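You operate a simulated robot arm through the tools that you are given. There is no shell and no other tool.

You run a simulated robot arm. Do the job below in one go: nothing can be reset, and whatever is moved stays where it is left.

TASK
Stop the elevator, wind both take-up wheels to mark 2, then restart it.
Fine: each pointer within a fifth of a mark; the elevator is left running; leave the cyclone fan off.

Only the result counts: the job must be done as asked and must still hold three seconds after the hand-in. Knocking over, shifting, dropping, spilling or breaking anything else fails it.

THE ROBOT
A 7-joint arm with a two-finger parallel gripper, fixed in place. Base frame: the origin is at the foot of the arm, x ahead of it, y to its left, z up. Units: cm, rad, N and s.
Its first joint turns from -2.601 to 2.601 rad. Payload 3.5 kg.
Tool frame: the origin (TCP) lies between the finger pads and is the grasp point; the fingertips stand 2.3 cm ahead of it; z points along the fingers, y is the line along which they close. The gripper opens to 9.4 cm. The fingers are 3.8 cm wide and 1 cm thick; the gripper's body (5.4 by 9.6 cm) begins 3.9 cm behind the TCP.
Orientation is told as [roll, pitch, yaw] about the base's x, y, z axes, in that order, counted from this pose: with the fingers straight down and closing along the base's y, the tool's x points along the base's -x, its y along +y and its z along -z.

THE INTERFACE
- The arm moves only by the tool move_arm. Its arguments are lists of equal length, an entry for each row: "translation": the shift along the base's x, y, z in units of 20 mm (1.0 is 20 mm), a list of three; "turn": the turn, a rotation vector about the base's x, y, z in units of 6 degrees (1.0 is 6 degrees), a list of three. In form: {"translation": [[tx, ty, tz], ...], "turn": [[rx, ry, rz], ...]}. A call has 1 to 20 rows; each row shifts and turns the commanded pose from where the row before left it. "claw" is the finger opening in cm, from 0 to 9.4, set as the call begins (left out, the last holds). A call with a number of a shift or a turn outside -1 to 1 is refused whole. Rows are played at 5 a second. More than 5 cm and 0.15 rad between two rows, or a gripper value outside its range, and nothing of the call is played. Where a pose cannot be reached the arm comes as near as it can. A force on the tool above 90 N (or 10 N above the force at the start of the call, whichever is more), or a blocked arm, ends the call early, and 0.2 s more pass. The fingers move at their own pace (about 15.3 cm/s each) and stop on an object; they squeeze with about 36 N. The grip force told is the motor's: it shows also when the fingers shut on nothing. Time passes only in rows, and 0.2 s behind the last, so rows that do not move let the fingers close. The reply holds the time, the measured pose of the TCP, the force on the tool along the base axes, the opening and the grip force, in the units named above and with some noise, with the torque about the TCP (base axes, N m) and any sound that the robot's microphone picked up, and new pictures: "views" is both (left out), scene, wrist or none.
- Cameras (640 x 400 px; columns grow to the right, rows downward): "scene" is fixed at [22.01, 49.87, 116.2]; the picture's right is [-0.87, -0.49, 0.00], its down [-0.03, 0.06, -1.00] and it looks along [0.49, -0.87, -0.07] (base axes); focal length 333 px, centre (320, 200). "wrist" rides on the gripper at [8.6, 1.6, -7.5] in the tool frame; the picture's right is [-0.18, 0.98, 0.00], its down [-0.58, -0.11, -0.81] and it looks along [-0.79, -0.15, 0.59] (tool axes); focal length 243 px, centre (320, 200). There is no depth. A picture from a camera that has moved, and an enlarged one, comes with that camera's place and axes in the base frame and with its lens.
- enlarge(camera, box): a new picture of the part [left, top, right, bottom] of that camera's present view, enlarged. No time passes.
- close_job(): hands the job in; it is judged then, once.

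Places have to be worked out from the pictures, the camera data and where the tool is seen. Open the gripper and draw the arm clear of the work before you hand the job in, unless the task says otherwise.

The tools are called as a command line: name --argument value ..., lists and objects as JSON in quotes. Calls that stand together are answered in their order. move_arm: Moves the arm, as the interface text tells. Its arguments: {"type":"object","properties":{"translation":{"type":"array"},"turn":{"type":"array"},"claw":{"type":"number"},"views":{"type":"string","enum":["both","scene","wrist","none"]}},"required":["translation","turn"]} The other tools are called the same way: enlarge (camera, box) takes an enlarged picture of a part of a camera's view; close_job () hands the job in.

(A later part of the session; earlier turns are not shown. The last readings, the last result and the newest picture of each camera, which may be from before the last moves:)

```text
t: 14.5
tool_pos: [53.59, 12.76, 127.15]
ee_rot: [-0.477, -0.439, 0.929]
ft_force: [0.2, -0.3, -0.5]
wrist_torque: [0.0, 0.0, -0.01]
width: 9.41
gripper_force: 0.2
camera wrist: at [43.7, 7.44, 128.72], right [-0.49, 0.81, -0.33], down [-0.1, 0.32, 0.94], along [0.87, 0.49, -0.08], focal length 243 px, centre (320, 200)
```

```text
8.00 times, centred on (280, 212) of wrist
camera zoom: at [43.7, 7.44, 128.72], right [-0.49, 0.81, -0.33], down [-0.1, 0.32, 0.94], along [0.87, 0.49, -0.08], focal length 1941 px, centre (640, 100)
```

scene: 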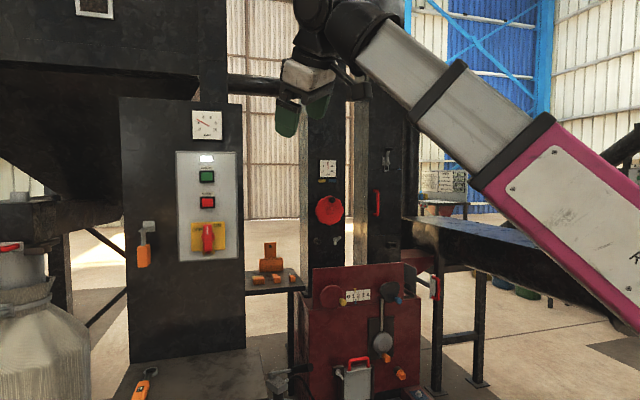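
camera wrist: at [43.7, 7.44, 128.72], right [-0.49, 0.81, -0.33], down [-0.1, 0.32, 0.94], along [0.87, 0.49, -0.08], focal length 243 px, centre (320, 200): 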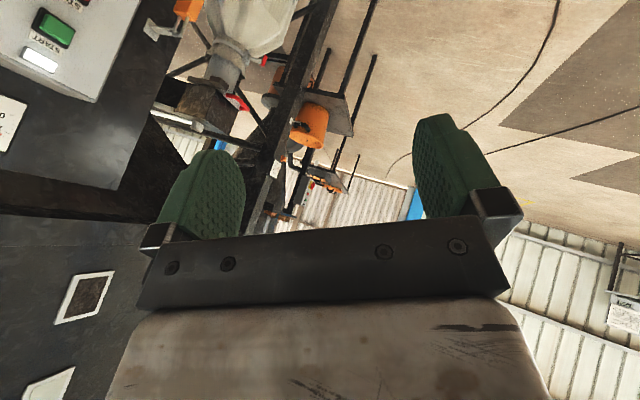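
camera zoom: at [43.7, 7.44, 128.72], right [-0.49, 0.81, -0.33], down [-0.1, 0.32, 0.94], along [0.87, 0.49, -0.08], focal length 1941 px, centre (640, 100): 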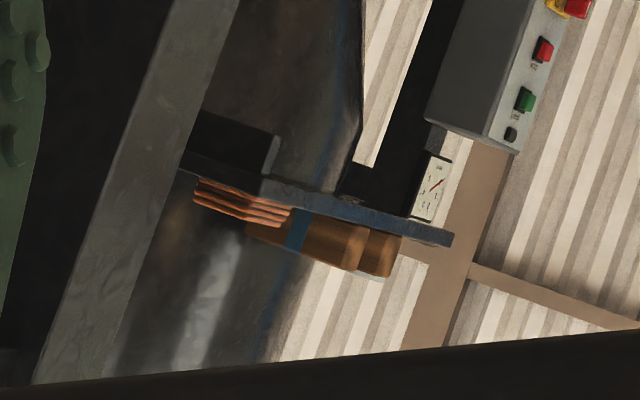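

The far panel on the left, with the dark lamp, sits under the cyclone, so the near cabinet with the lit lamp is the elevator's. Triangulating from both cameras gives STOP at about (92.1, -13.1, 109.2) and START at about (92.1, -13.1, 116.1), with a panel normal near (-0.71, 0.71, 0). I close the fingers and start turning the hand toward it.

move_arm --translation '[[0, -0.5, 0], [0, -0.5, 0], [0, -0.5, 0], [0, -0.5, 0], [0, -0.5, 0], [0, -0.5, 0], [0, -0.5, 0], [0, -0.5, 0]]' --turn '[[0, 0, -1], [0, 0, -1], [0, 0, -1], [0, 0, -1], [0, 0, -1], [0, 0, -1], [0, 0, -1], [0, 0, -1]]' --claw 0 --views "wrist"

move_arm --translation '[[1, -0.25, -0.64], [1, -0.25, -0.64], [1, -0.25, -0.64], [1, -0.25, -0.64], [1, -0.25, -0.64], [1, -0.25, -0.64], [1, -0.25, -0.64], [1, -0.25, -0.64], [1, -0.25, -0.64], [1, -0.25, -0.64], [1, -0.25, -0.64], [1, -0.25, -0.64], [1, -0.25, -0.64], [0.5, -0.25, -0.64]]' --turn '[[-0.455, -0.455, 0], [-0.455, -0.455, 0], [-0.455, -0.455, 0], [-0.455, -0.455, 0], [-0.455, -0.455, 0], [-0.455, -0.455, 0], [-0.455, -0.455, 0], [-0.455, -0.455, 0], [-0.455, -0.455, 0], [-0.455, -0.455, 0], [-0.455, -0.455, 0], [-0.455, -0.455, 0], [-0.455, -0.455, 0], [-0.455, -0.455, 0]]'

```text
t: 16.3
tool_pos: [53.82, 4.68, 127.07]
ee_rot: [-0.477, -0.437, 0.093]
ft_force: [-0.1, 0.4, 0.0]
wrist_torque: [-0.01, -0.01, -0.01]
width: 0.0
gripper_force: 35.9
camera wrist: at [43.06, 8.67, 128.75], right [0.28, 0.9, -0.33], down [0.18, 0.29, 0.94], along [0.94, -0.32, -0.08], focal length 243 px, centre (320, 200)
```

wrist: 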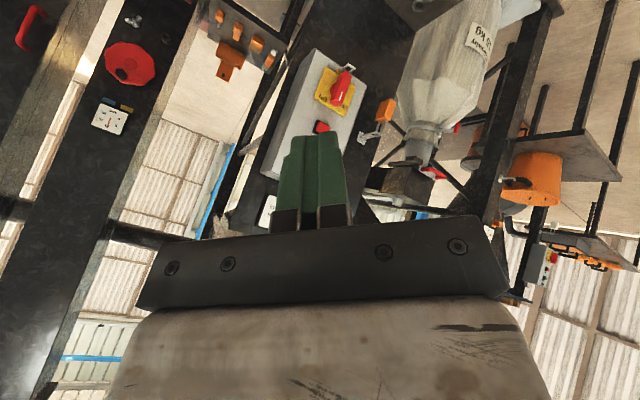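

```text
t: 19.3
tool_pos: [80.8, -2.13, 109.24]
ee_rot: [-1.585, -0.799, 0.794]
ft_force: [0.3, -0.7, -0.7]
wrist_torque: [-0.02, -0.02, 0.0]
width: 0.0
gripper_force: 36.2
camera wrist: at [72.17, -0.29, 101.73], right [0.59, 0.58, -0.55], down [-0.34, 0.81, 0.48], along [0.73, -0.1, 0.68], focal length 243 px, centre (320, 200)
```

scene: 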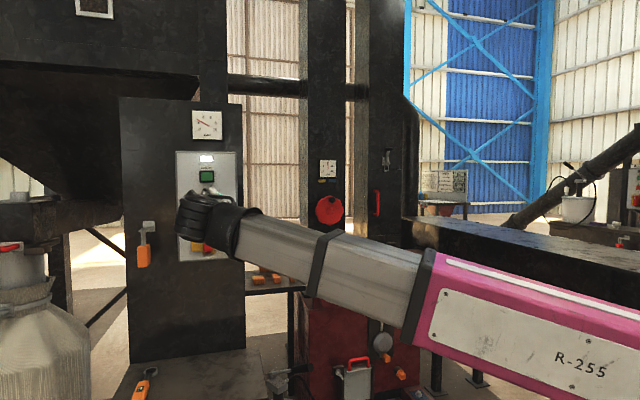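
wrist: 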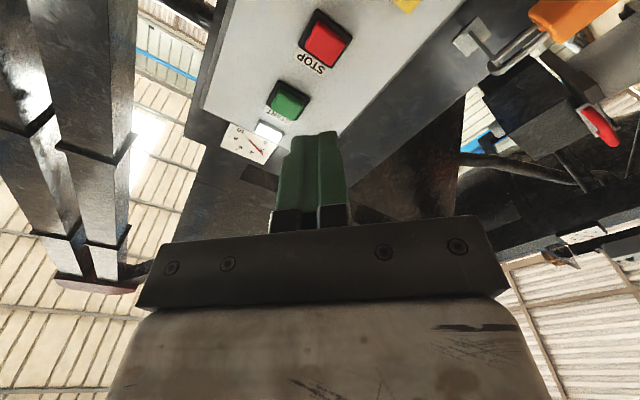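

The tool axis reads (0.706, -0.715, 0.01), straight at the panel, and STOP lies about 13.5 cm ahead of the tips. I go in about 11 cm first.

move_arm --translation '[[0.706, -0.7, 0], [0.706, -0.7, 0], [0.706, -0.7, 0], [0.706, -0.7, 0], [0.706, -0.7, 0], [0.55, -0.45, 0]]' --turn '[[0, 0, 0], [0, 0, 0], [0, 0, 0], [0, 0, 0], [0, 0, 0], [0, 0, 0]]'

enlarge --camera "wrist" --box '[200, 0, 440, 240]'

```text
t: 20.7
tool_pos: [89.03, -10.08, 109.22]
ee_rot: [-1.582, -0.799, 0.793]
ft_force: [0.6, -0.4, -0.8]
wrist_torque: [-0.03, 0.01, -0.01]
width: 0.0
gripper_force: 35.8
camera wrist: at [80.33, -8.32, 101.73], right [0.59, 0.58, -0.55], down [-0.34, 0.81, 0.49], along [0.73, -0.1, 0.68], focal length 243 px, centre (320, 200)
```

scene: 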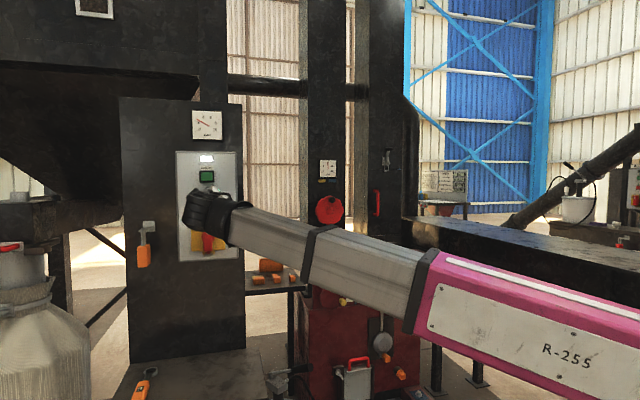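
wrist: 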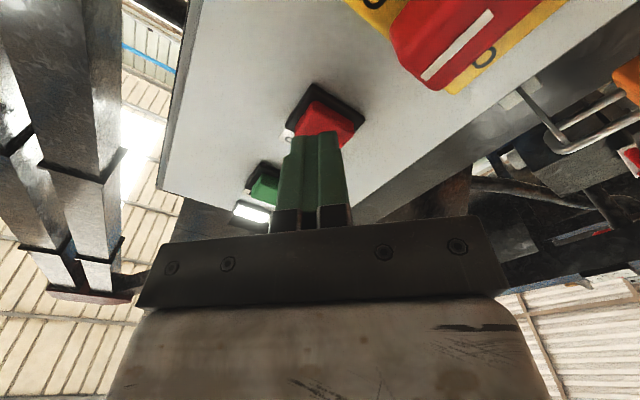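

```text
1.67 times, centred on (320, 120) of wrist
camera zoom: at [80.33, -8.32, 101.73], right [0.59, 0.58, -0.55], down [-0.34, 0.81, 0.49], along [0.73, -0.1, 0.68], focal length 404 px, centre (320, 333)
```

zoom: 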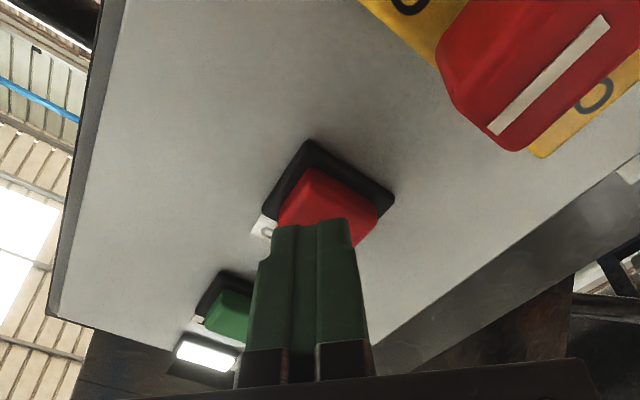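

The tips are just in front of STOP, roughly 2 cm short. I advance in half-centimetre steps.

move_arm --translation '[[0.18, -0.18, 0], [0.18, -0.18, 0], [0.18, -0.18, 0], [0.18, -0.18, 0]]' --turn '[[0, 0, 0], [0, 0, 0], [0, 0, 0], [0, 0, 0]]'

```text
t: 21.7
tool_pos: [90.34, -11.49, 109.12]
ee_rot: [-1.582, -0.799, 0.792]
ft_force: [-8.1, 8.9, -3.8]
wrist_torque: [0.19, 0.13, -0.09]
width: 0.0
gripper_force: 36.2
heard: click
camera wrist: at [81.66, -9.63, 101.75], right [0.59, 0.59, -0.55], down [-0.34, 0.8, 0.49], along [0.73, -0.1, 0.68], focal length 243 px, centre (320, 200)
```

scene: 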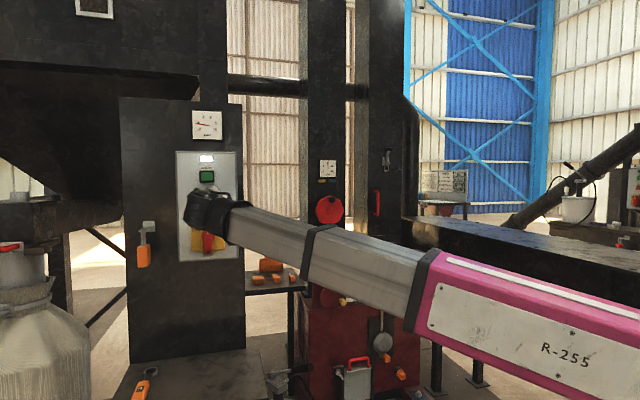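
wrist: 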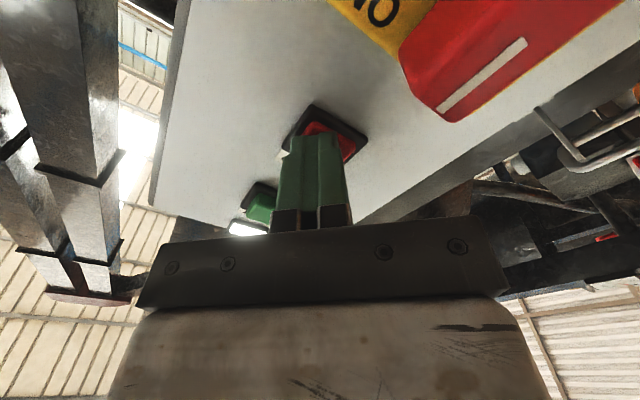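

A click was heard with about 12 N of push. I back off and check the lamp and ammeter.

move_arm --translation '[[-0.5, 0.5, 0], [-0.7, 0.7, 0], [-0.7, 0.7, 0], [-0.7, 0.7, 0], [-0.7, 0.7, 0], [-0.7, 0.7, 0]]' --turn '[[0, 0, 0], [0, 0, 0], [0, 0, 0], [0, 0, 0], [0, 0, 0], [0, 0, 0]]'

enlarge --camera "scene" --box '[170, 95, 250, 215]'

```text
t: 23.1
tool_pos: [82.31, -3.63, 109.32]
ee_rot: [-1.583, -0.798, 0.791]
ft_force: [0.1, -0.3, 0.3]
wrist_torque: [-0.02, -0.01, 0.02]
width: 0.0
gripper_force: 35.9
camera wrist: at [73.73, -1.77, 101.81], right [0.59, 0.58, -0.55], down [-0.34, 0.81, 0.49], along [0.73, -0.1, 0.68], focal length 243 px, centre (320, 200)
```

scene: 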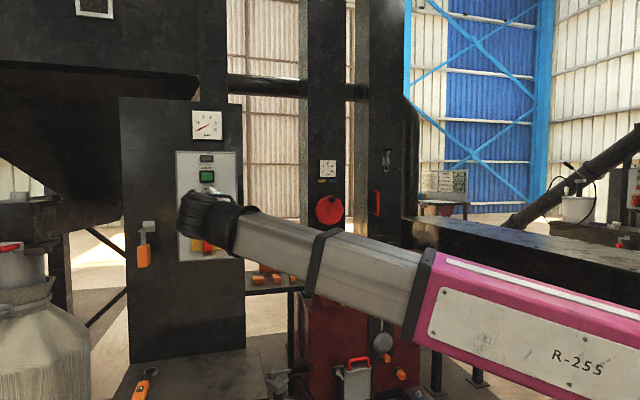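
wrist: 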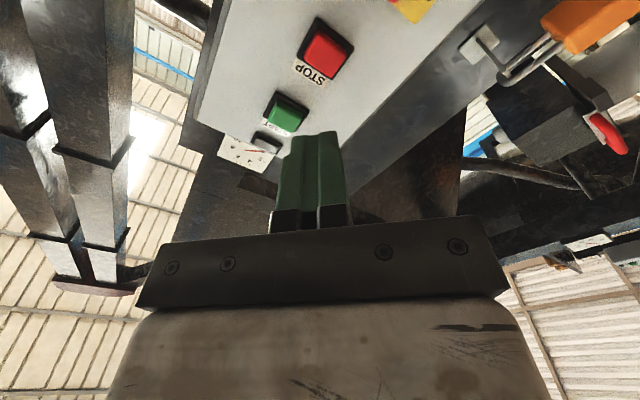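

```text
3.33 times, centred on (210, 155) of scene
camera zoom: at [22.01, 49.87, 116.2], right [-0.87, -0.49, 0.0], down [-0.03, 0.06, -1.0], along [0.49, -0.87, -0.07], focal length 1110 px, centre (687, 350)
```

zoom: 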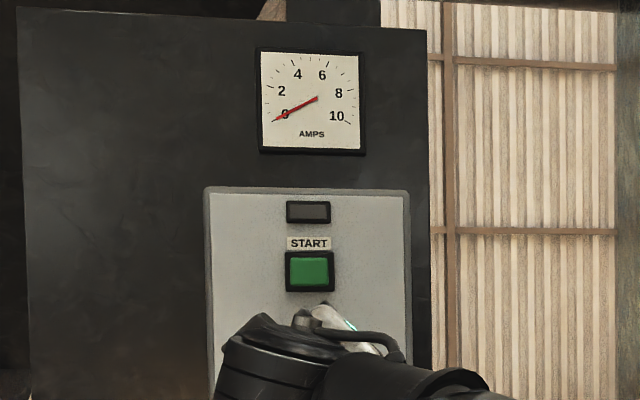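

The lamp is dark and the ammeter reads 0: the elevator has stopped. Now I draw back and swing over to view the boot with its two take-up wheels.

move_arm --translation '[[-0.7, 0.7, 0], [-0.7, 0.7, 0], [-0.7, 0.7, 0]]' --turn '[[0, 0, 0], [0, 0, 0], [0, 0, 0]]' --views "none"

move_arm --translation '[[-0.8, -1, -0.6], [-0.8, -1, -0.6], [-0.8, -1, -0.6], [-0.8, -1, -0.6], [-0.8, -1, -0.6], [-0.8, -1, -0.6], [-0.8, -1, -0.6], [-0.8, -1, -0.6], [-0.8, -1, -0.6], [-0.8, -1, -0.6], [-0.8, -1, -0.6], [-0.8, -1, -0.6], [-0.8, -1, -0.6], [-0.8, -1, -0.6], [-0.8, -1, -0.6], [-0.8, -1, -0.6], [-0.8, -1, -0.6], [-0.8, -1, -0.6], [-0.8, -1, -0.6], [-0.8, -1, -0.6]]' --turn '[[0.318, 0.318, 0], [0.318, 0.318, 0], [0.318, 0.318, 0], [0.318, 0.318, 0], [0.318, 0.318, 0], [0.318, 0.318, 0], [0.318, 0.318, 0], [0.318, 0.318, 0], [0.318, 0.318, 0], [0.318, 0.318, 0], [0.318, 0.318, 0], [0.318, 0.318, 0], [0.318, 0.318, 0], [0.318, 0.318, 0], [0.318, 0.318, 0], [0.318, 0.318, 0], [0.318, 0.318, 0], [0.318, 0.318, 0], [0.318, 0.318, 0], [0.318, 0.318, 0]]' --views "both"

```text
t: 23.9
tool_pos: [78.12, 0.55, 109.28]
ee_rot: [-1.581, -0.8, 0.79]
ft_force: [-1.1, -0.2, -0.4]
wrist_torque: [0.01, -0.01, 0.0]
width: 0.0
gripper_force: 35.7
```

```text
t: 28.1
tool_pos: [46.21, -39.32, 85.19]
ee_rot: [-0.477, -0.438, 0.096]
ft_force: [0.5, 0.0, -0.7]
wrist_torque: [0.02, 0.0, 0.02]
width: 0.0
gripper_force: 36.1
camera wrist: at [35.48, -35.39, 86.82], right [0.27, 0.9, -0.33], down [0.17, 0.29, 0.94], along [0.95, -0.32, -0.08], focal length 243 px, centre (320, 200)
```

scene: 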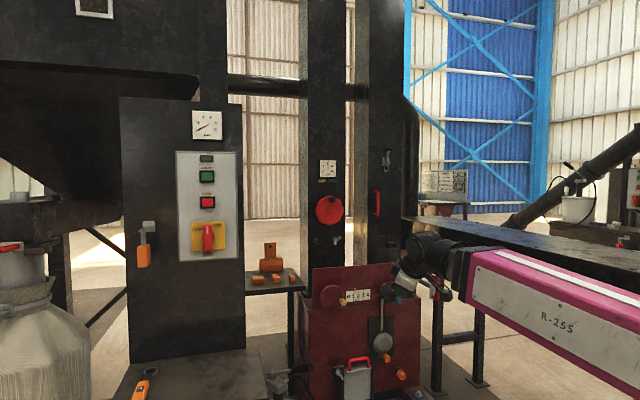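
wrist: 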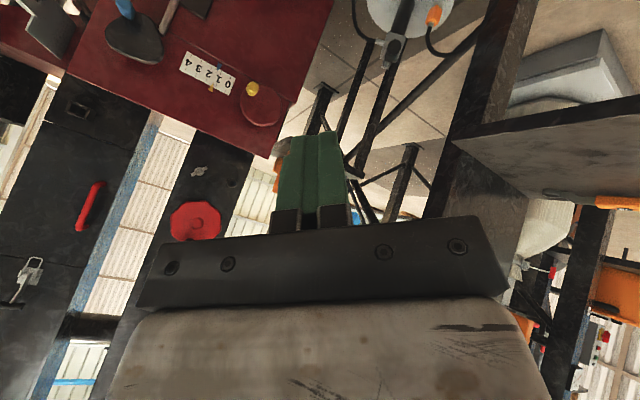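

The boot with both wheels and the scale is in view. I zoom in to measure.

enlarge --camera "wrist" --box '[70, 0, 310, 150]'

enlarge --camera "wrist" --box '[90, 0, 190, 70]'

enlarge --camera "wrist" --box '[210, 50, 310, 140]'

enlarge --camera "scene" --box '[300, 255, 420, 330]'

```text
2.67 times, centred on (190, 75) of wrist
camera zoom: at [35.48, -35.39, 86.82], right [0.27, 0.9, -0.33], down [0.17, 0.29, 0.94], along [0.95, -0.32, -0.08], focal length 647 px, centre (667, 533)
```

zoom: 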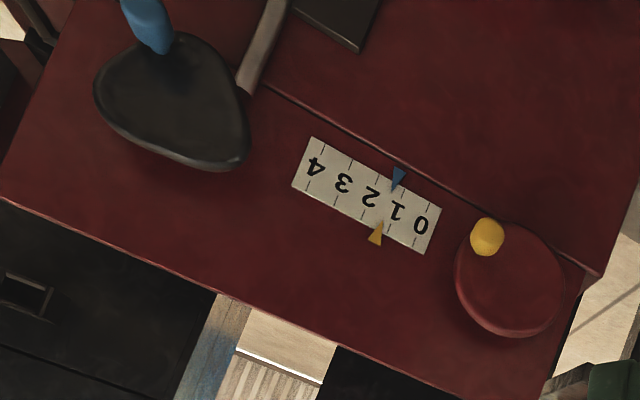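

```text
5.71 times, centred on (140, 35) of wrist
camera zoom: at [35.48, -35.39, 86.82], right [0.27, 0.9, -0.33], down [0.17, 0.29, 0.94], along [0.95, -0.32, -0.08], focal length 1386 px, centre (1349, 1143)
```

zoom: 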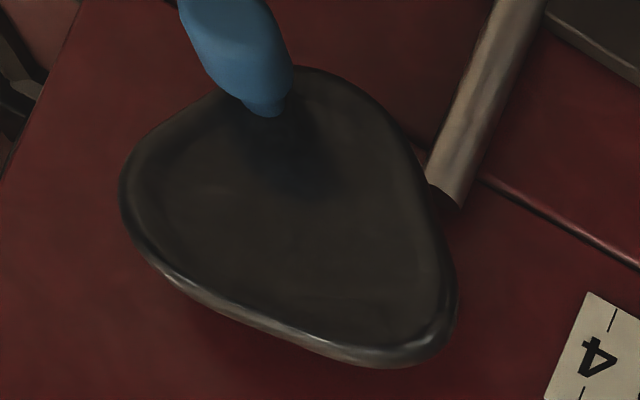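

```text
4.44 times, centred on (260, 95) of wrist
camera zoom: at [35.48, -35.39, 86.82], right [0.27, 0.9, -0.33], down [0.17, 0.29, 0.94], along [0.95, -0.32, -0.08], focal length 1078 px, centre (587, 667)
```

zoom: 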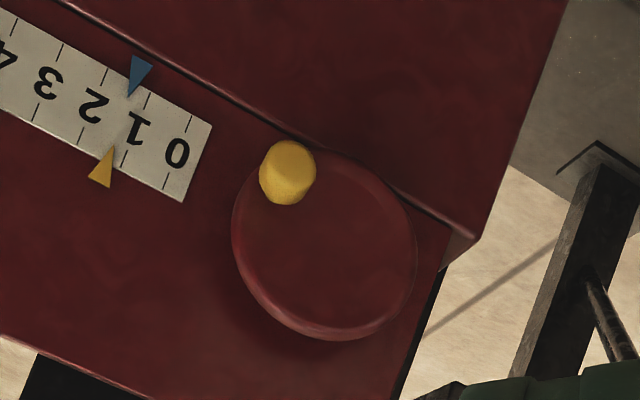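

```text
5.33 times, centred on (360, 292) of scene
camera zoom: at [22.01, 49.87, 116.2], right [-0.87, -0.49, 0.0], down [-0.03, 0.06, -1.0], along [0.49, -0.87, -0.07], focal length 1776 px, centre (107, -293)
```

zoom: 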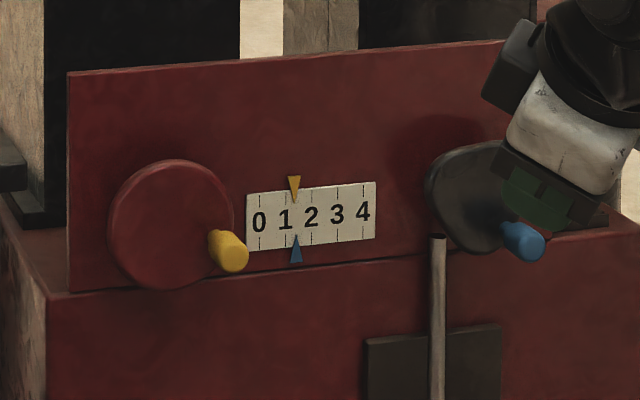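

Both pointers start near 1.3 to 1.4. I find the yellow knob tip near (80.6, -75.4, 62.5) with its wheel centre near (87, -77, 63.6), and the blue wheel near (67.6, -97, 63.4). Before going in I check the jack with its lever that stands near the boot.

enlarge --camera "wrist" --box '[280, 0, 480, 180]'

enlarge --camera "scene" --box '[255, 320, 375, 400]'

```text
2.22 times, centred on (380, 90) of wrist
camera zoom: at [35.48, -35.39, 86.82], right [0.27, 0.9, -0.33], down [0.17, 0.29, 0.94], along [0.95, -0.32, -0.08], focal length 539 px, centre (187, 444)
```

zoom: 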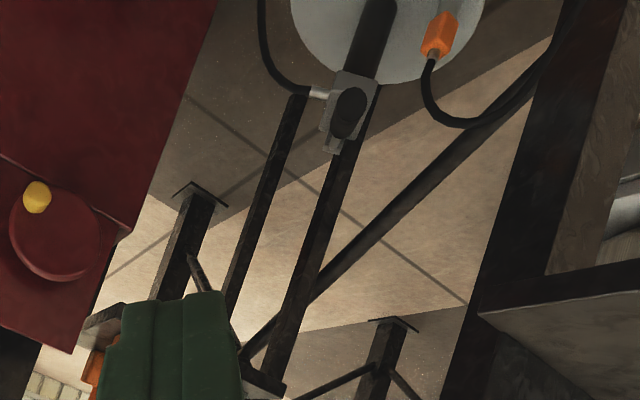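

```text
5.00 times, centred on (315, 360) of scene
camera zoom: at [22.01, 49.87, 116.2], right [-0.87, -0.49, 0.0], down [-0.03, 0.06, -1.0], along [0.49, -0.87, -0.07], focal length 1665 px, centre (345, -600)
```

zoom: 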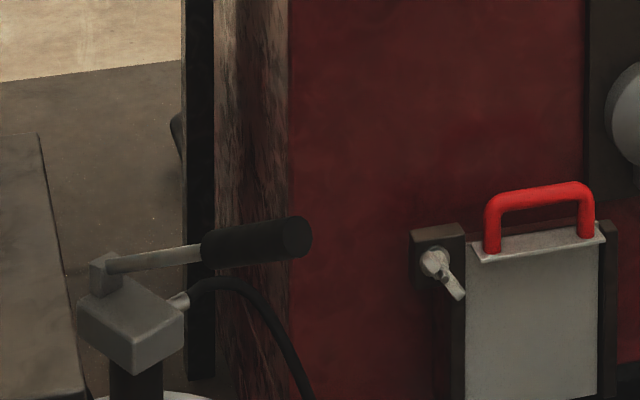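

The lever end lies near (80, -46.5, 49), low and out of the way. I move the hand to a stand-off 10 cm in front of the yellow knob, level and aimed at the boot, with the claw at 5 cm.

move_arm --translation '[[0.853, -0.906, -0.71], [0.853, -0.906, -0.71], [0.853, -0.906, -0.71], [0.853, -0.906, -0.71], [0.853, -0.906, -0.71], [0.853, -0.906, -0.71], [0.853, -0.906, -0.71], [0.853, -0.906, -0.71], [0.853, -0.906, -0.71], [0.853, -0.906, -0.71], [0.853, -0.906, -0.71], [0.853, -0.906, -0.71], [0.853, -0.906, -0.71], [0.853, -0.906, -0.71], [0.853, -0.906, -0.71], [0.853, -0.906, -0.71]]' --turn '[[-0.398, -0.398, 0], [-0.398, -0.398, 0], [-0.398, -0.398, 0], [-0.398, -0.398, 0], [-0.398, -0.398, 0], [-0.398, -0.398, 0], [-0.398, -0.398, 0], [-0.398, -0.398, 0], [-0.398, -0.398, 0], [-0.398, -0.398, 0], [-0.398, -0.398, 0], [-0.398, -0.398, 0], [-0.398, -0.398, 0], [-0.398, -0.398, 0], [-0.398, -0.398, 0], [-0.398, -0.398, 0]]' --claw 5

```text
t: 31.5
tool_pos: [73.63, -68.34, 62.41]
ee_rot: [-1.587, -0.799, 0.792]
ft_force: [-0.2, -0.5, 0.0]
wrist_torque: [-0.02, 0.01, -0.01]
width: 5.03
gripper_force: 0.0
camera wrist: at [64.91, -66.47, 54.97], right [0.59, 0.58, -0.55], down [-0.34, 0.81, 0.48], along [0.73, -0.1, 0.68], focal length 243 px, centre (320, 200)
```

scene: 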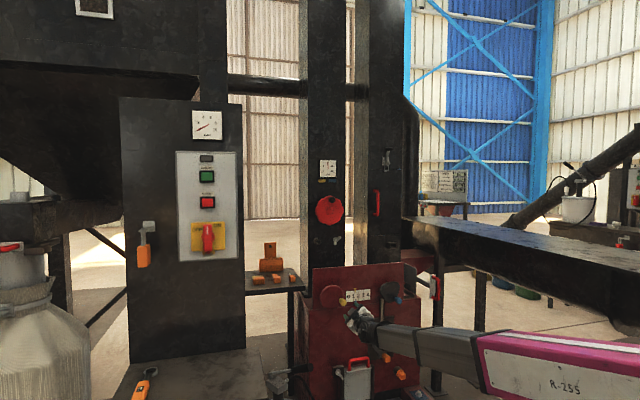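
wrist: 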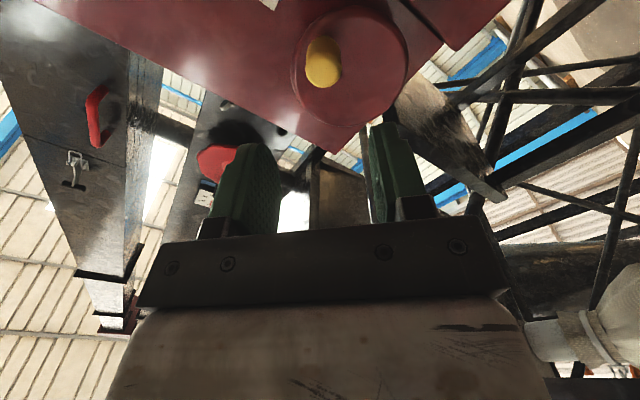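

The yellow knob is well in line: about 10.4 cm ahead and 0.5 cm lower than the TCP. I move in 9 cm and look again.

move_arm --translation '[[0.7, -0.71, -0.05], [0.7, -0.71, -0.05], [0.7, -0.71, -0.05], [0.7, -0.71, -0.05], [0.37, -0.39, -0.05]]' --turn '[[0, 0, 0], [0, 0, 0], [0, 0, 0], [0, 0, 0], [0, 0, 0]]'

enlarge --camera "wrist" --box '[180, 0, 480, 230]'

enlarge --camera "scene" --box '[300, 260, 420, 340]'

```text
t: 32.7
tool_pos: [79.92, -74.83, 62.05]
ee_rot: [-1.582, -0.8, 0.788]
ft_force: [-0.7, -0.2, -0.6]
wrist_torque: [0.0, 0.01, 0.0]
width: 5.0
gripper_force: 0.1
camera wrist: at [71.24, -72.91, 54.51], right [0.6, 0.58, -0.55], down [-0.34, 0.81, 0.49], along [0.73, -0.1, 0.68], focal length 243 px, centre (320, 200)
```

scene: 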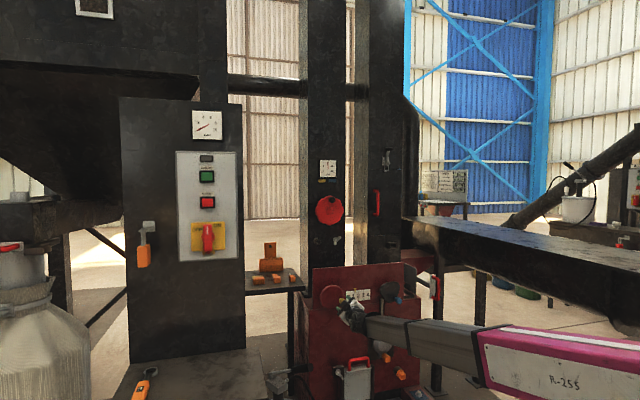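
wrist: 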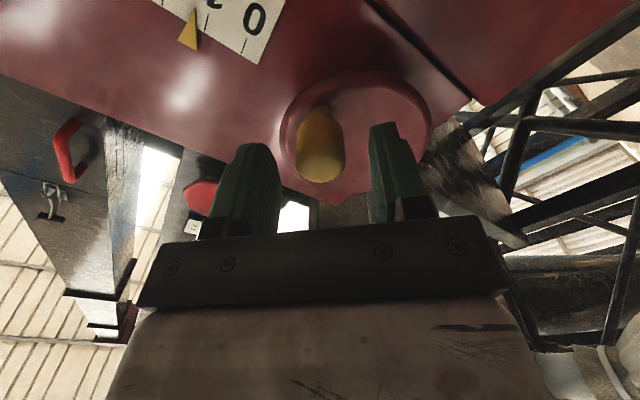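

```text
1.74 times, centred on (330, 115) of wrist
camera zoom: at [71.24, -72.91, 54.51], right [0.6, 0.58, -0.55], down [-0.34, 0.81, 0.49], along [0.73, -0.1, 0.68], focal length 422 px, centre (303, 348)
```

zoom: 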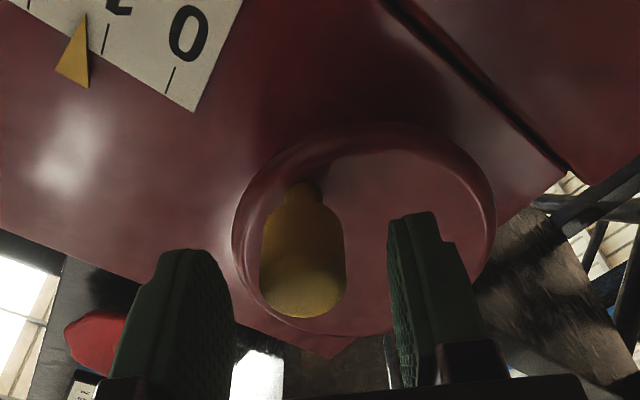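

```text
5.00 times, centred on (360, 300) of scene
camera zoom: at [22.01, 49.87, 116.2], right [-0.87, -0.49, 0.0], down [-0.03, 0.06, -1.0], along [0.49, -0.87, -0.07], focal length 1665 px, centre (120, -300)
```

zoom: 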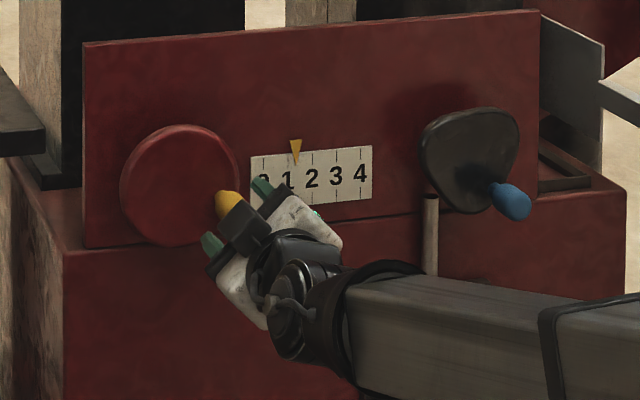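

The knob sits between the fingers and the wrist camera even sees the yellow pointer. I advance 2 cm more and close on the knob.

move_arm --translation '[[0.35, -0.36, 0], [0.35, -0.36, 0]]' --turn '[[0, 0, 0], [0, 0, 0]]' --views "none"

move_arm --translation '[[0, 0, 0], [0, 0, 0], [0, 0, 0]]' --turn '[[0, 0, 0], [0, 0, 0], [0, 0, 0]]' --claw 0

enlarge --camera "wrist" --box '[150, 0, 450, 230]'

enlarge --camera "scene" --box '[300, 260, 420, 340]'

```text
t: 33.3
tool_pos: [81.38, -76.2, 62.04]
ee_rot: [-1.583, -0.801, 0.787]
ft_force: [0.0, -0.6, -0.6]
wrist_torque: [-0.01, 0.03, -0.01]
width: 4.99
gripper_force: 0.0
```

```text
t: 34.1
tool_pos: [81.26, -76.21, 62.03]
ee_rot: [-1.583, -0.799, 0.788]
ft_force: [-0.8, -5.3, 2.8]
wrist_torque: [0.75, 0.49, 0.74]
width: 2.7
gripper_force: 44.9
camera wrist: at [72.64, -74.36, 54.54], right [0.6, 0.58, -0.55], down [-0.34, 0.81, 0.49], along [0.73, -0.1, 0.68], focal length 243 px, centre (320, 200)
```

scene: 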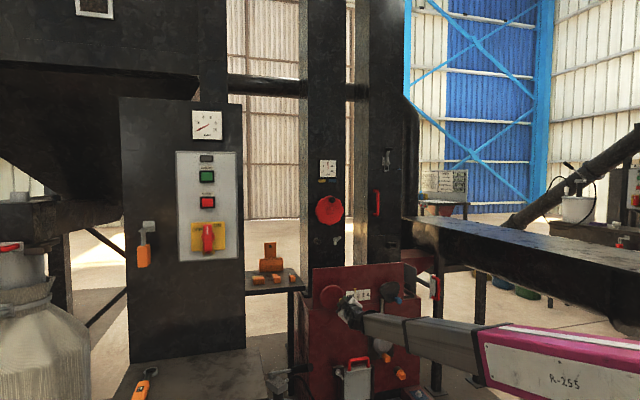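
wrist: 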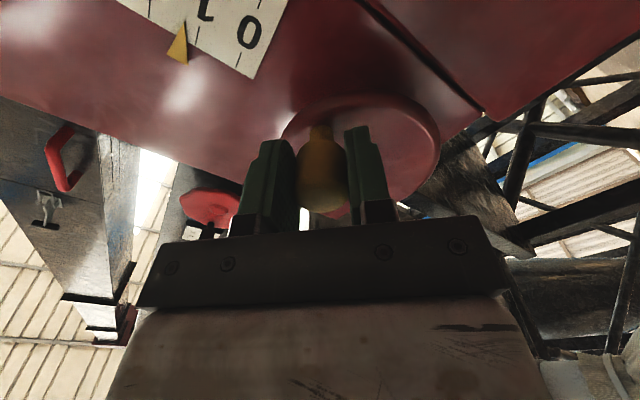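

```text
1.74 times, centred on (300, 115) of wrist
camera zoom: at [72.64, -74.36, 54.54], right [0.6, 0.58, -0.55], down [-0.34, 0.81, 0.49], along [0.73, -0.1, 0.68], focal length 422 px, centre (355, 348)
```

zoom: 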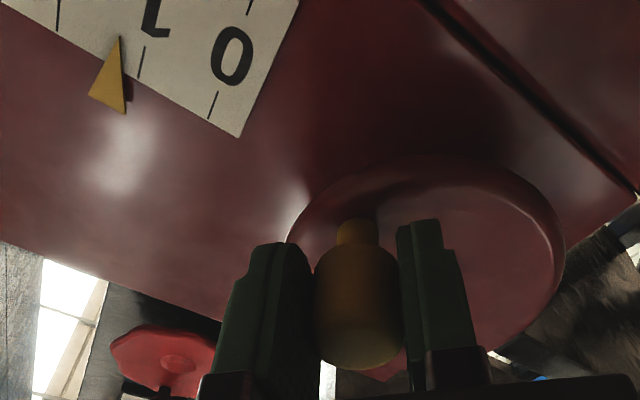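

```text
5.00 times, centred on (360, 300) of scene
camera zoom: at [22.01, 49.87, 116.2], right [-0.87, -0.49, 0.0], down [-0.03, 0.06, -1.0], along [0.49, -0.87, -0.07], focal length 1665 px, centre (120, -300)
```

zoom: 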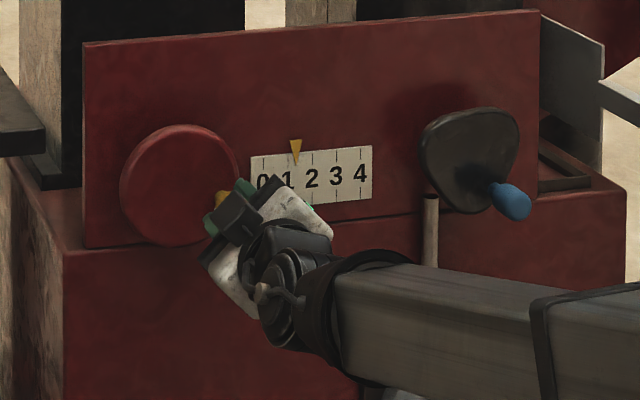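

The knob is held at 2.7 cm width; rim measurements put the axle about 3.7 cm left of and 1.15 cm above the knob (radius about 3.9 cm). I turn it 30 degrees clockwise as a test and watch the pointer.

move_arm --translation '[[0.04, 0.04, -0.159], [0.05, 0.05, -0.154], [0.059, 0.059, -0.147], [0.068, 0.068, -0.139], [0.076, 0.076, -0.13], [0.084, 0.084, -0.12]]' --turn '[[0, 0, 0], [0, 0, 0], [0, 0, 0], [0, 0, 0], [0, 0, 0], [0, 0, 0]]'

enlarge --camera "wrist" --box '[150, 0, 450, 230]'

enlarge --camera "scene" --box '[300, 260, 420, 340]'

```text
t: 35.5
tool_pos: [82.07, -75.44, 60.22]
ee_rot: [-1.584, -0.799, 0.793]
ft_force: [-8.2, -9.1, 3.9]
wrist_torque: [0.64, 0.0, 0.96]
width: 2.65
gripper_force: 45.0
camera wrist: at [73.43, -73.57, 52.79], right [0.59, 0.58, -0.55], down [-0.34, 0.81, 0.49], along [0.73, -0.1, 0.68], focal length 243 px, centre (320, 200)
```

scene: 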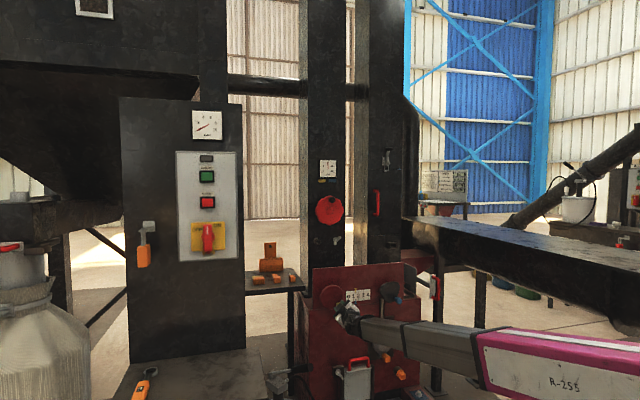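
wrist: 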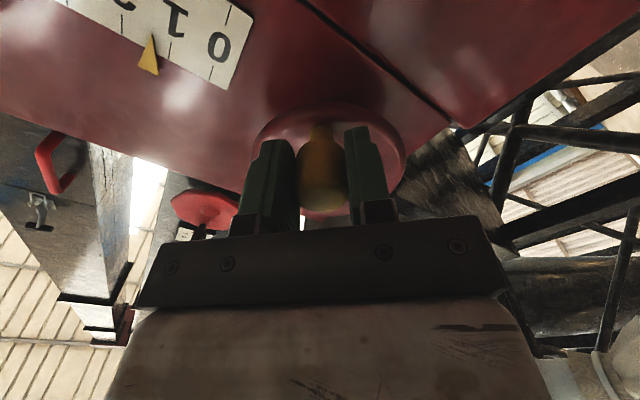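

```text
1.74 times, centred on (300, 115) of wrist
camera zoom: at [73.43, -73.57, 52.79], right [0.59, 0.58, -0.55], down [-0.34, 0.81, 0.49], along [0.73, -0.1, 0.68], focal length 422 px, centre (355, 348)
```

zoom: 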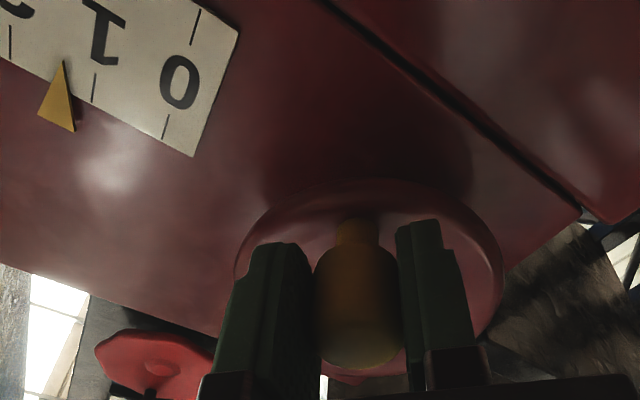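

```text
5.00 times, centred on (360, 300) of scene
camera zoom: at [22.01, 49.87, 116.2], right [-0.87, -0.49, 0.0], down [-0.03, 0.06, -1.0], along [0.49, -0.87, -0.07], focal length 1665 px, centre (120, -300)
```

zoom: 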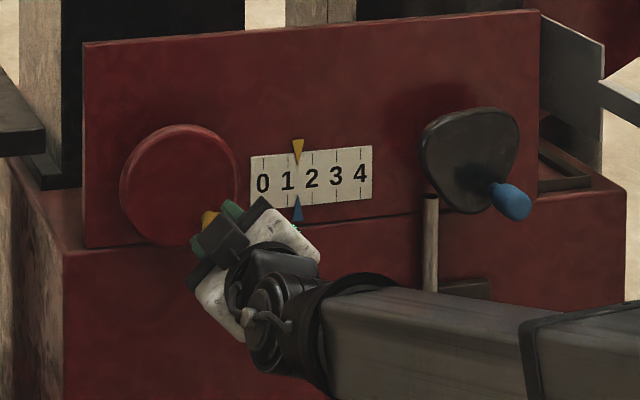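

Clockwise raises the yellow reading, by about 0.08 mark for 30 degrees, so about one mark a turn. I carry on clockwise 50 degrees, watching forces.

move_arm --translation '[[0.196, 0.196, -0.212], [0.219, 0.219, -0.161], [0.235, 0.235, -0.105], [0.244, 0.244, -0.045], [0.246, 0.246, 0.016]]' --turn '[[0, 0, 0], [0, 0, 0], [0, 0, 0], [0, 0, 0], [0, 0, 0]]'

enlarge --camera "scene" --box '[300, 260, 420, 340]'

enlarge --camera "wrist" --box '[0, 0, 450, 230]'

```text
t: 36.7
tool_pos: [84.23, -73.42, 59.2]
ee_rot: [-1.587, -0.802, 0.792]
ft_force: [-19.5, -16.0, 5.7]
wrist_torque: [0.98, -0.43, 0.98]
width: 2.64
gripper_force: 44.8
camera wrist: at [75.55, -71.47, 51.86], right [0.6, 0.58, -0.55], down [-0.34, 0.81, 0.48], along [0.73, -0.1, 0.68], focal length 243 px, centre (320, 200)
```

scene: 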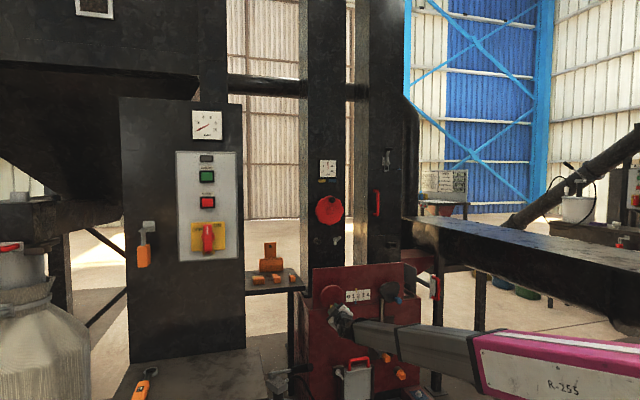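
wrist: 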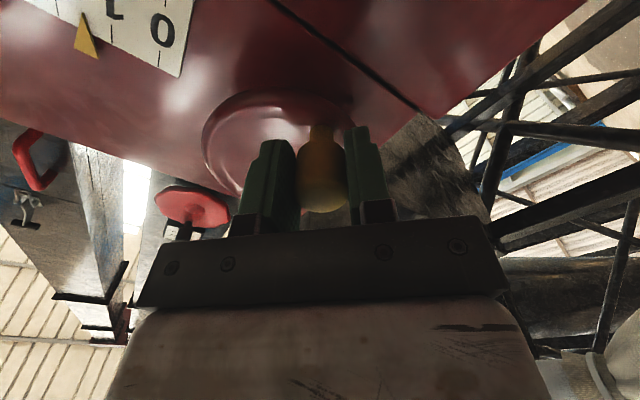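

```text
5.00 times, centred on (360, 300) of scene
camera zoom: at [22.01, 49.87, 116.2], right [-0.87, -0.49, 0.0], down [-0.03, 0.06, -1.0], along [0.49, -0.87, -0.07], focal length 1665 px, centre (120, -300)
```

zoom: 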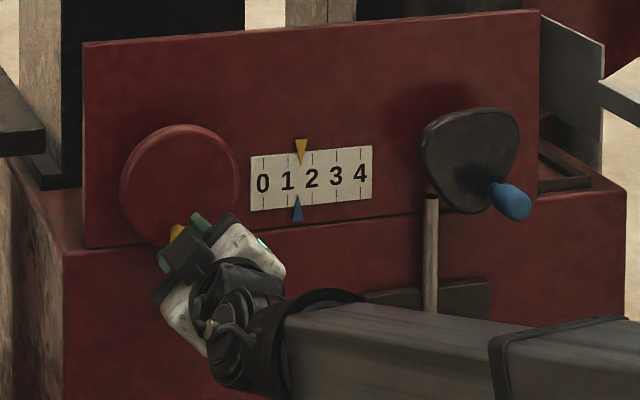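

```text
1.42 times, centred on (225, 115) of wrist
camera zoom: at [75.55, -71.47, 51.86], right [0.6, 0.58, -0.55], down [-0.34, 0.81, 0.48], along [0.73, -0.1, 0.68], focal length 345 px, centre (455, 321)
```

zoom: 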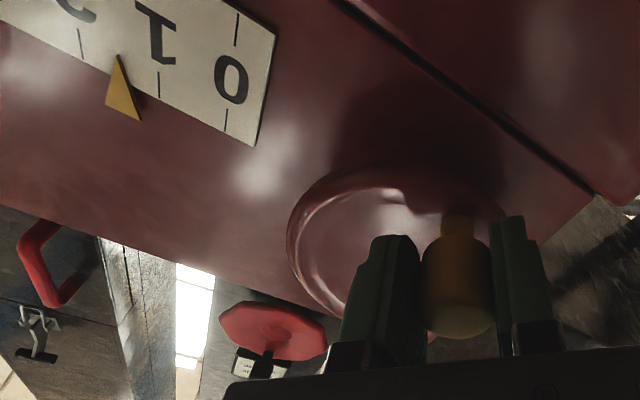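

Yellow is at about 1.55 now, with about 25 N resistance. I check the mm gauge on the leg for side effects of uneven take-up.

enlarge --camera "scene" --box '[310, 150, 350, 180]'

enlarge --camera "scene" --box '[340, 280, 380, 310]'

```text
13.33 times, centred on (330, 165) of scene
camera zoom: at [22.01, 49.87, 116.2], right [-0.87, -0.49, 0.0], down [-0.03, 0.06, -1.0], along [0.49, -0.87, -0.07], focal length 4440 px, centre (187, 667)
```

zoom: 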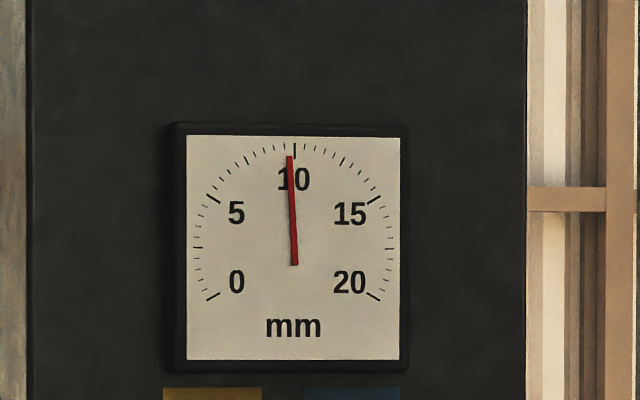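

```text
13.33 times, centred on (360, 295) of scene
camera zoom: at [22.01, 49.87, 116.2], right [-0.87, -0.49, 0.0], down [-0.03, 0.06, -1.0], along [0.49, -0.87, -0.07], focal length 4440 px, centre (-213, -1067)
```

zoom: 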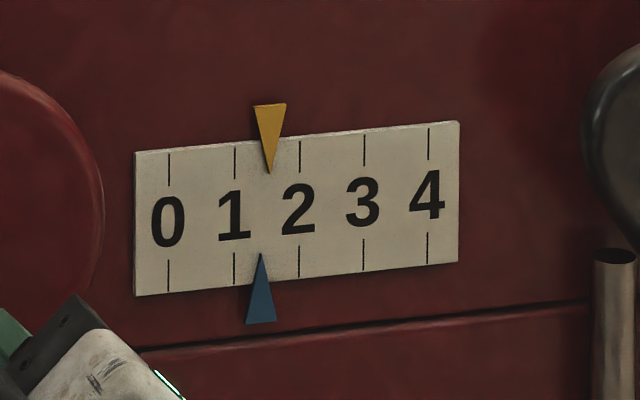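

Yellow reads 1.55 and blue 1.40; the mm gauge has not changed. I continue clockwise with a slightly smaller radius.

move_arm --translation '[[0.23, 0.23, 0.124], [0.222, 0.222, 0.131], [0.203, 0.203, 0.183], [0.177, 0.177, 0.23], [0.146, 0.146, 0.27]]' --turn '[[0, 0, 0], [0, 0, 0], [0, 0, 0], [0, 0, 0], [0, 0, 0]]'

enlarge --camera "scene" --box '[340, 280, 380, 310]'

enlarge --camera "wrist" --box '[0, 0, 450, 230]'

```text
t: 37.9
tool_pos: [86.31, -71.19, 61.12]
ee_rot: [-1.585, -0.799, 0.794]
ft_force: [-11.0, -13.3, 1.3]
wrist_torque: [0.49, 0.03, 0.9]
width: 2.67
gripper_force: 44.6
camera wrist: at [77.63, -69.41, 53.69], right [0.59, 0.58, -0.55], down [-0.34, 0.81, 0.48], along [0.73, -0.1, 0.68], focal length 243 px, centre (320, 200)
```

scene: 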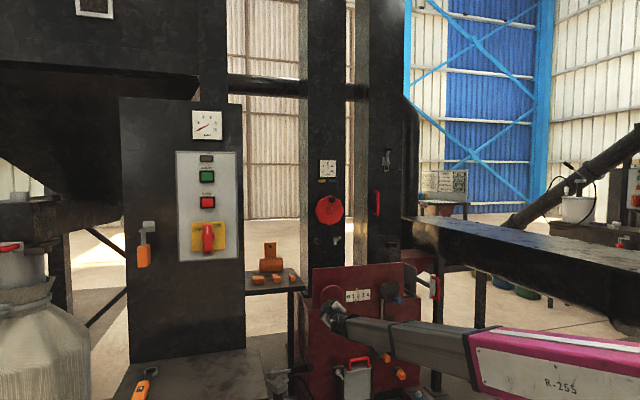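
wrist: 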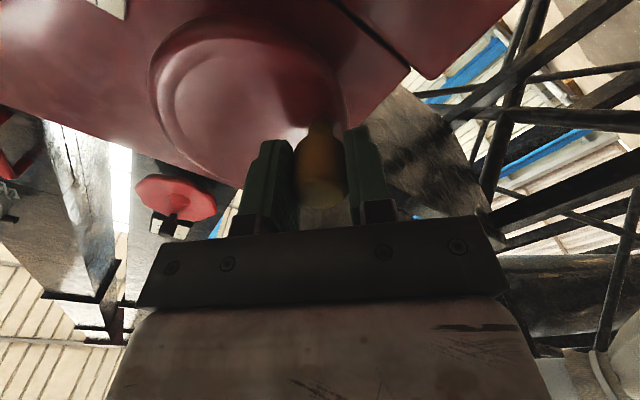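

```text
13.33 times, centred on (360, 295) of scene
camera zoom: at [22.01, 49.87, 116.2], right [-0.87, -0.49, 0.0], down [-0.03, 0.06, -1.0], along [0.49, -0.87, -0.07], focal length 4440 px, centre (-213, -1067)
```

zoom: 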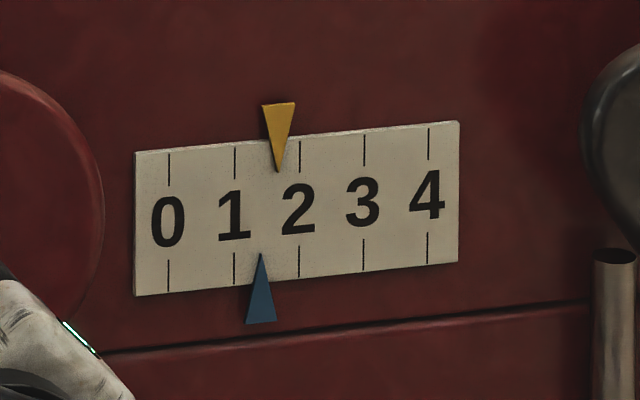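

```text
1.42 times, centred on (225, 115) of wrist
camera zoom: at [77.63, -69.41, 53.69], right [0.59, 0.58, -0.55], down [-0.34, 0.81, 0.48], along [0.73, -0.1, 0.68], focal length 345 px, centre (455, 321)
```

zoom: 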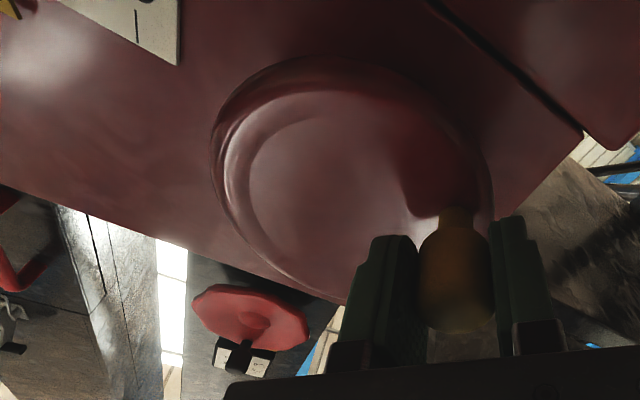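

Yellow is at 1.67. I continue another 60 degrees, with the axle estimate shifted slightly right as the side force suggests.

move_arm --translation '[[0.041, 0.041, 0.311], [0.071, 0.071, 0.32], [0.031, 0.031, 0.333], [-0.011, -0.011, 0.335], [-0.052, -0.052, 0.328], [-0.091, -0.091, 0.31]]' --turn '[[0, 0, 0], [0, 0, 0], [0, 0, 0], [0, 0, 0], [0, 0, 0], [0, 0, 0]]'

enlarge --camera "scene" --box '[340, 280, 380, 310]'

```text
t: 39.3
tool_pos: [86.18, -71.34, 65.31]
ee_rot: [-1.59, -0.797, 0.793]
ft_force: [28.8, 20.8, 14.3]
wrist_torque: [0.32, 0.06, 1.43]
width: 2.59
gripper_force: 45.2
camera wrist: at [77.53, -69.55, 57.8], right [0.6, 0.58, -0.56], down [-0.34, 0.81, 0.48], along [0.73, -0.1, 0.68], focal length 243 px, centre (320, 200)
```

scene: 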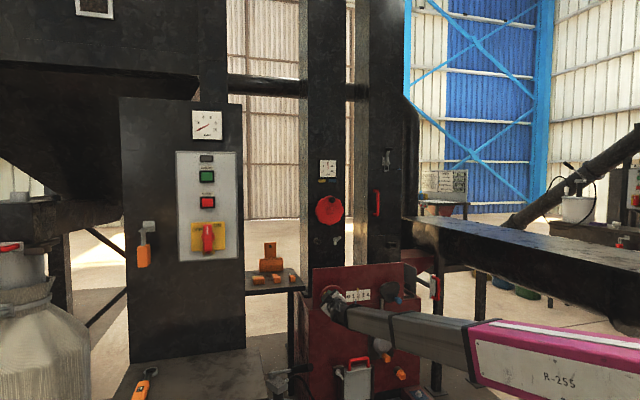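
wrist: 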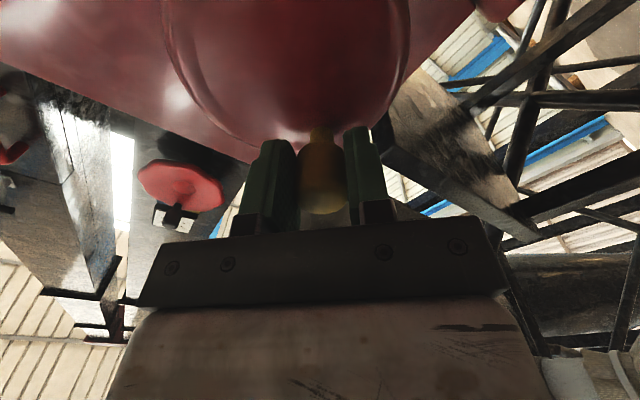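

```text
13.33 times, centred on (360, 295) of scene
camera zoom: at [22.01, 49.87, 116.2], right [-0.87, -0.49, 0.0], down [-0.03, 0.06, -1.0], along [0.49, -0.87, -0.07], focal length 4440 px, centre (-213, -1067)
```

zoom: 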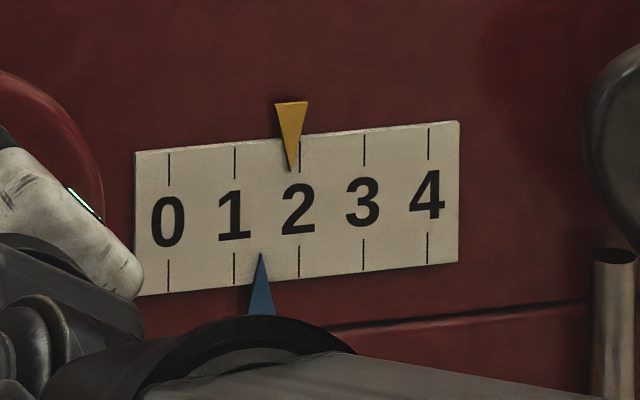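

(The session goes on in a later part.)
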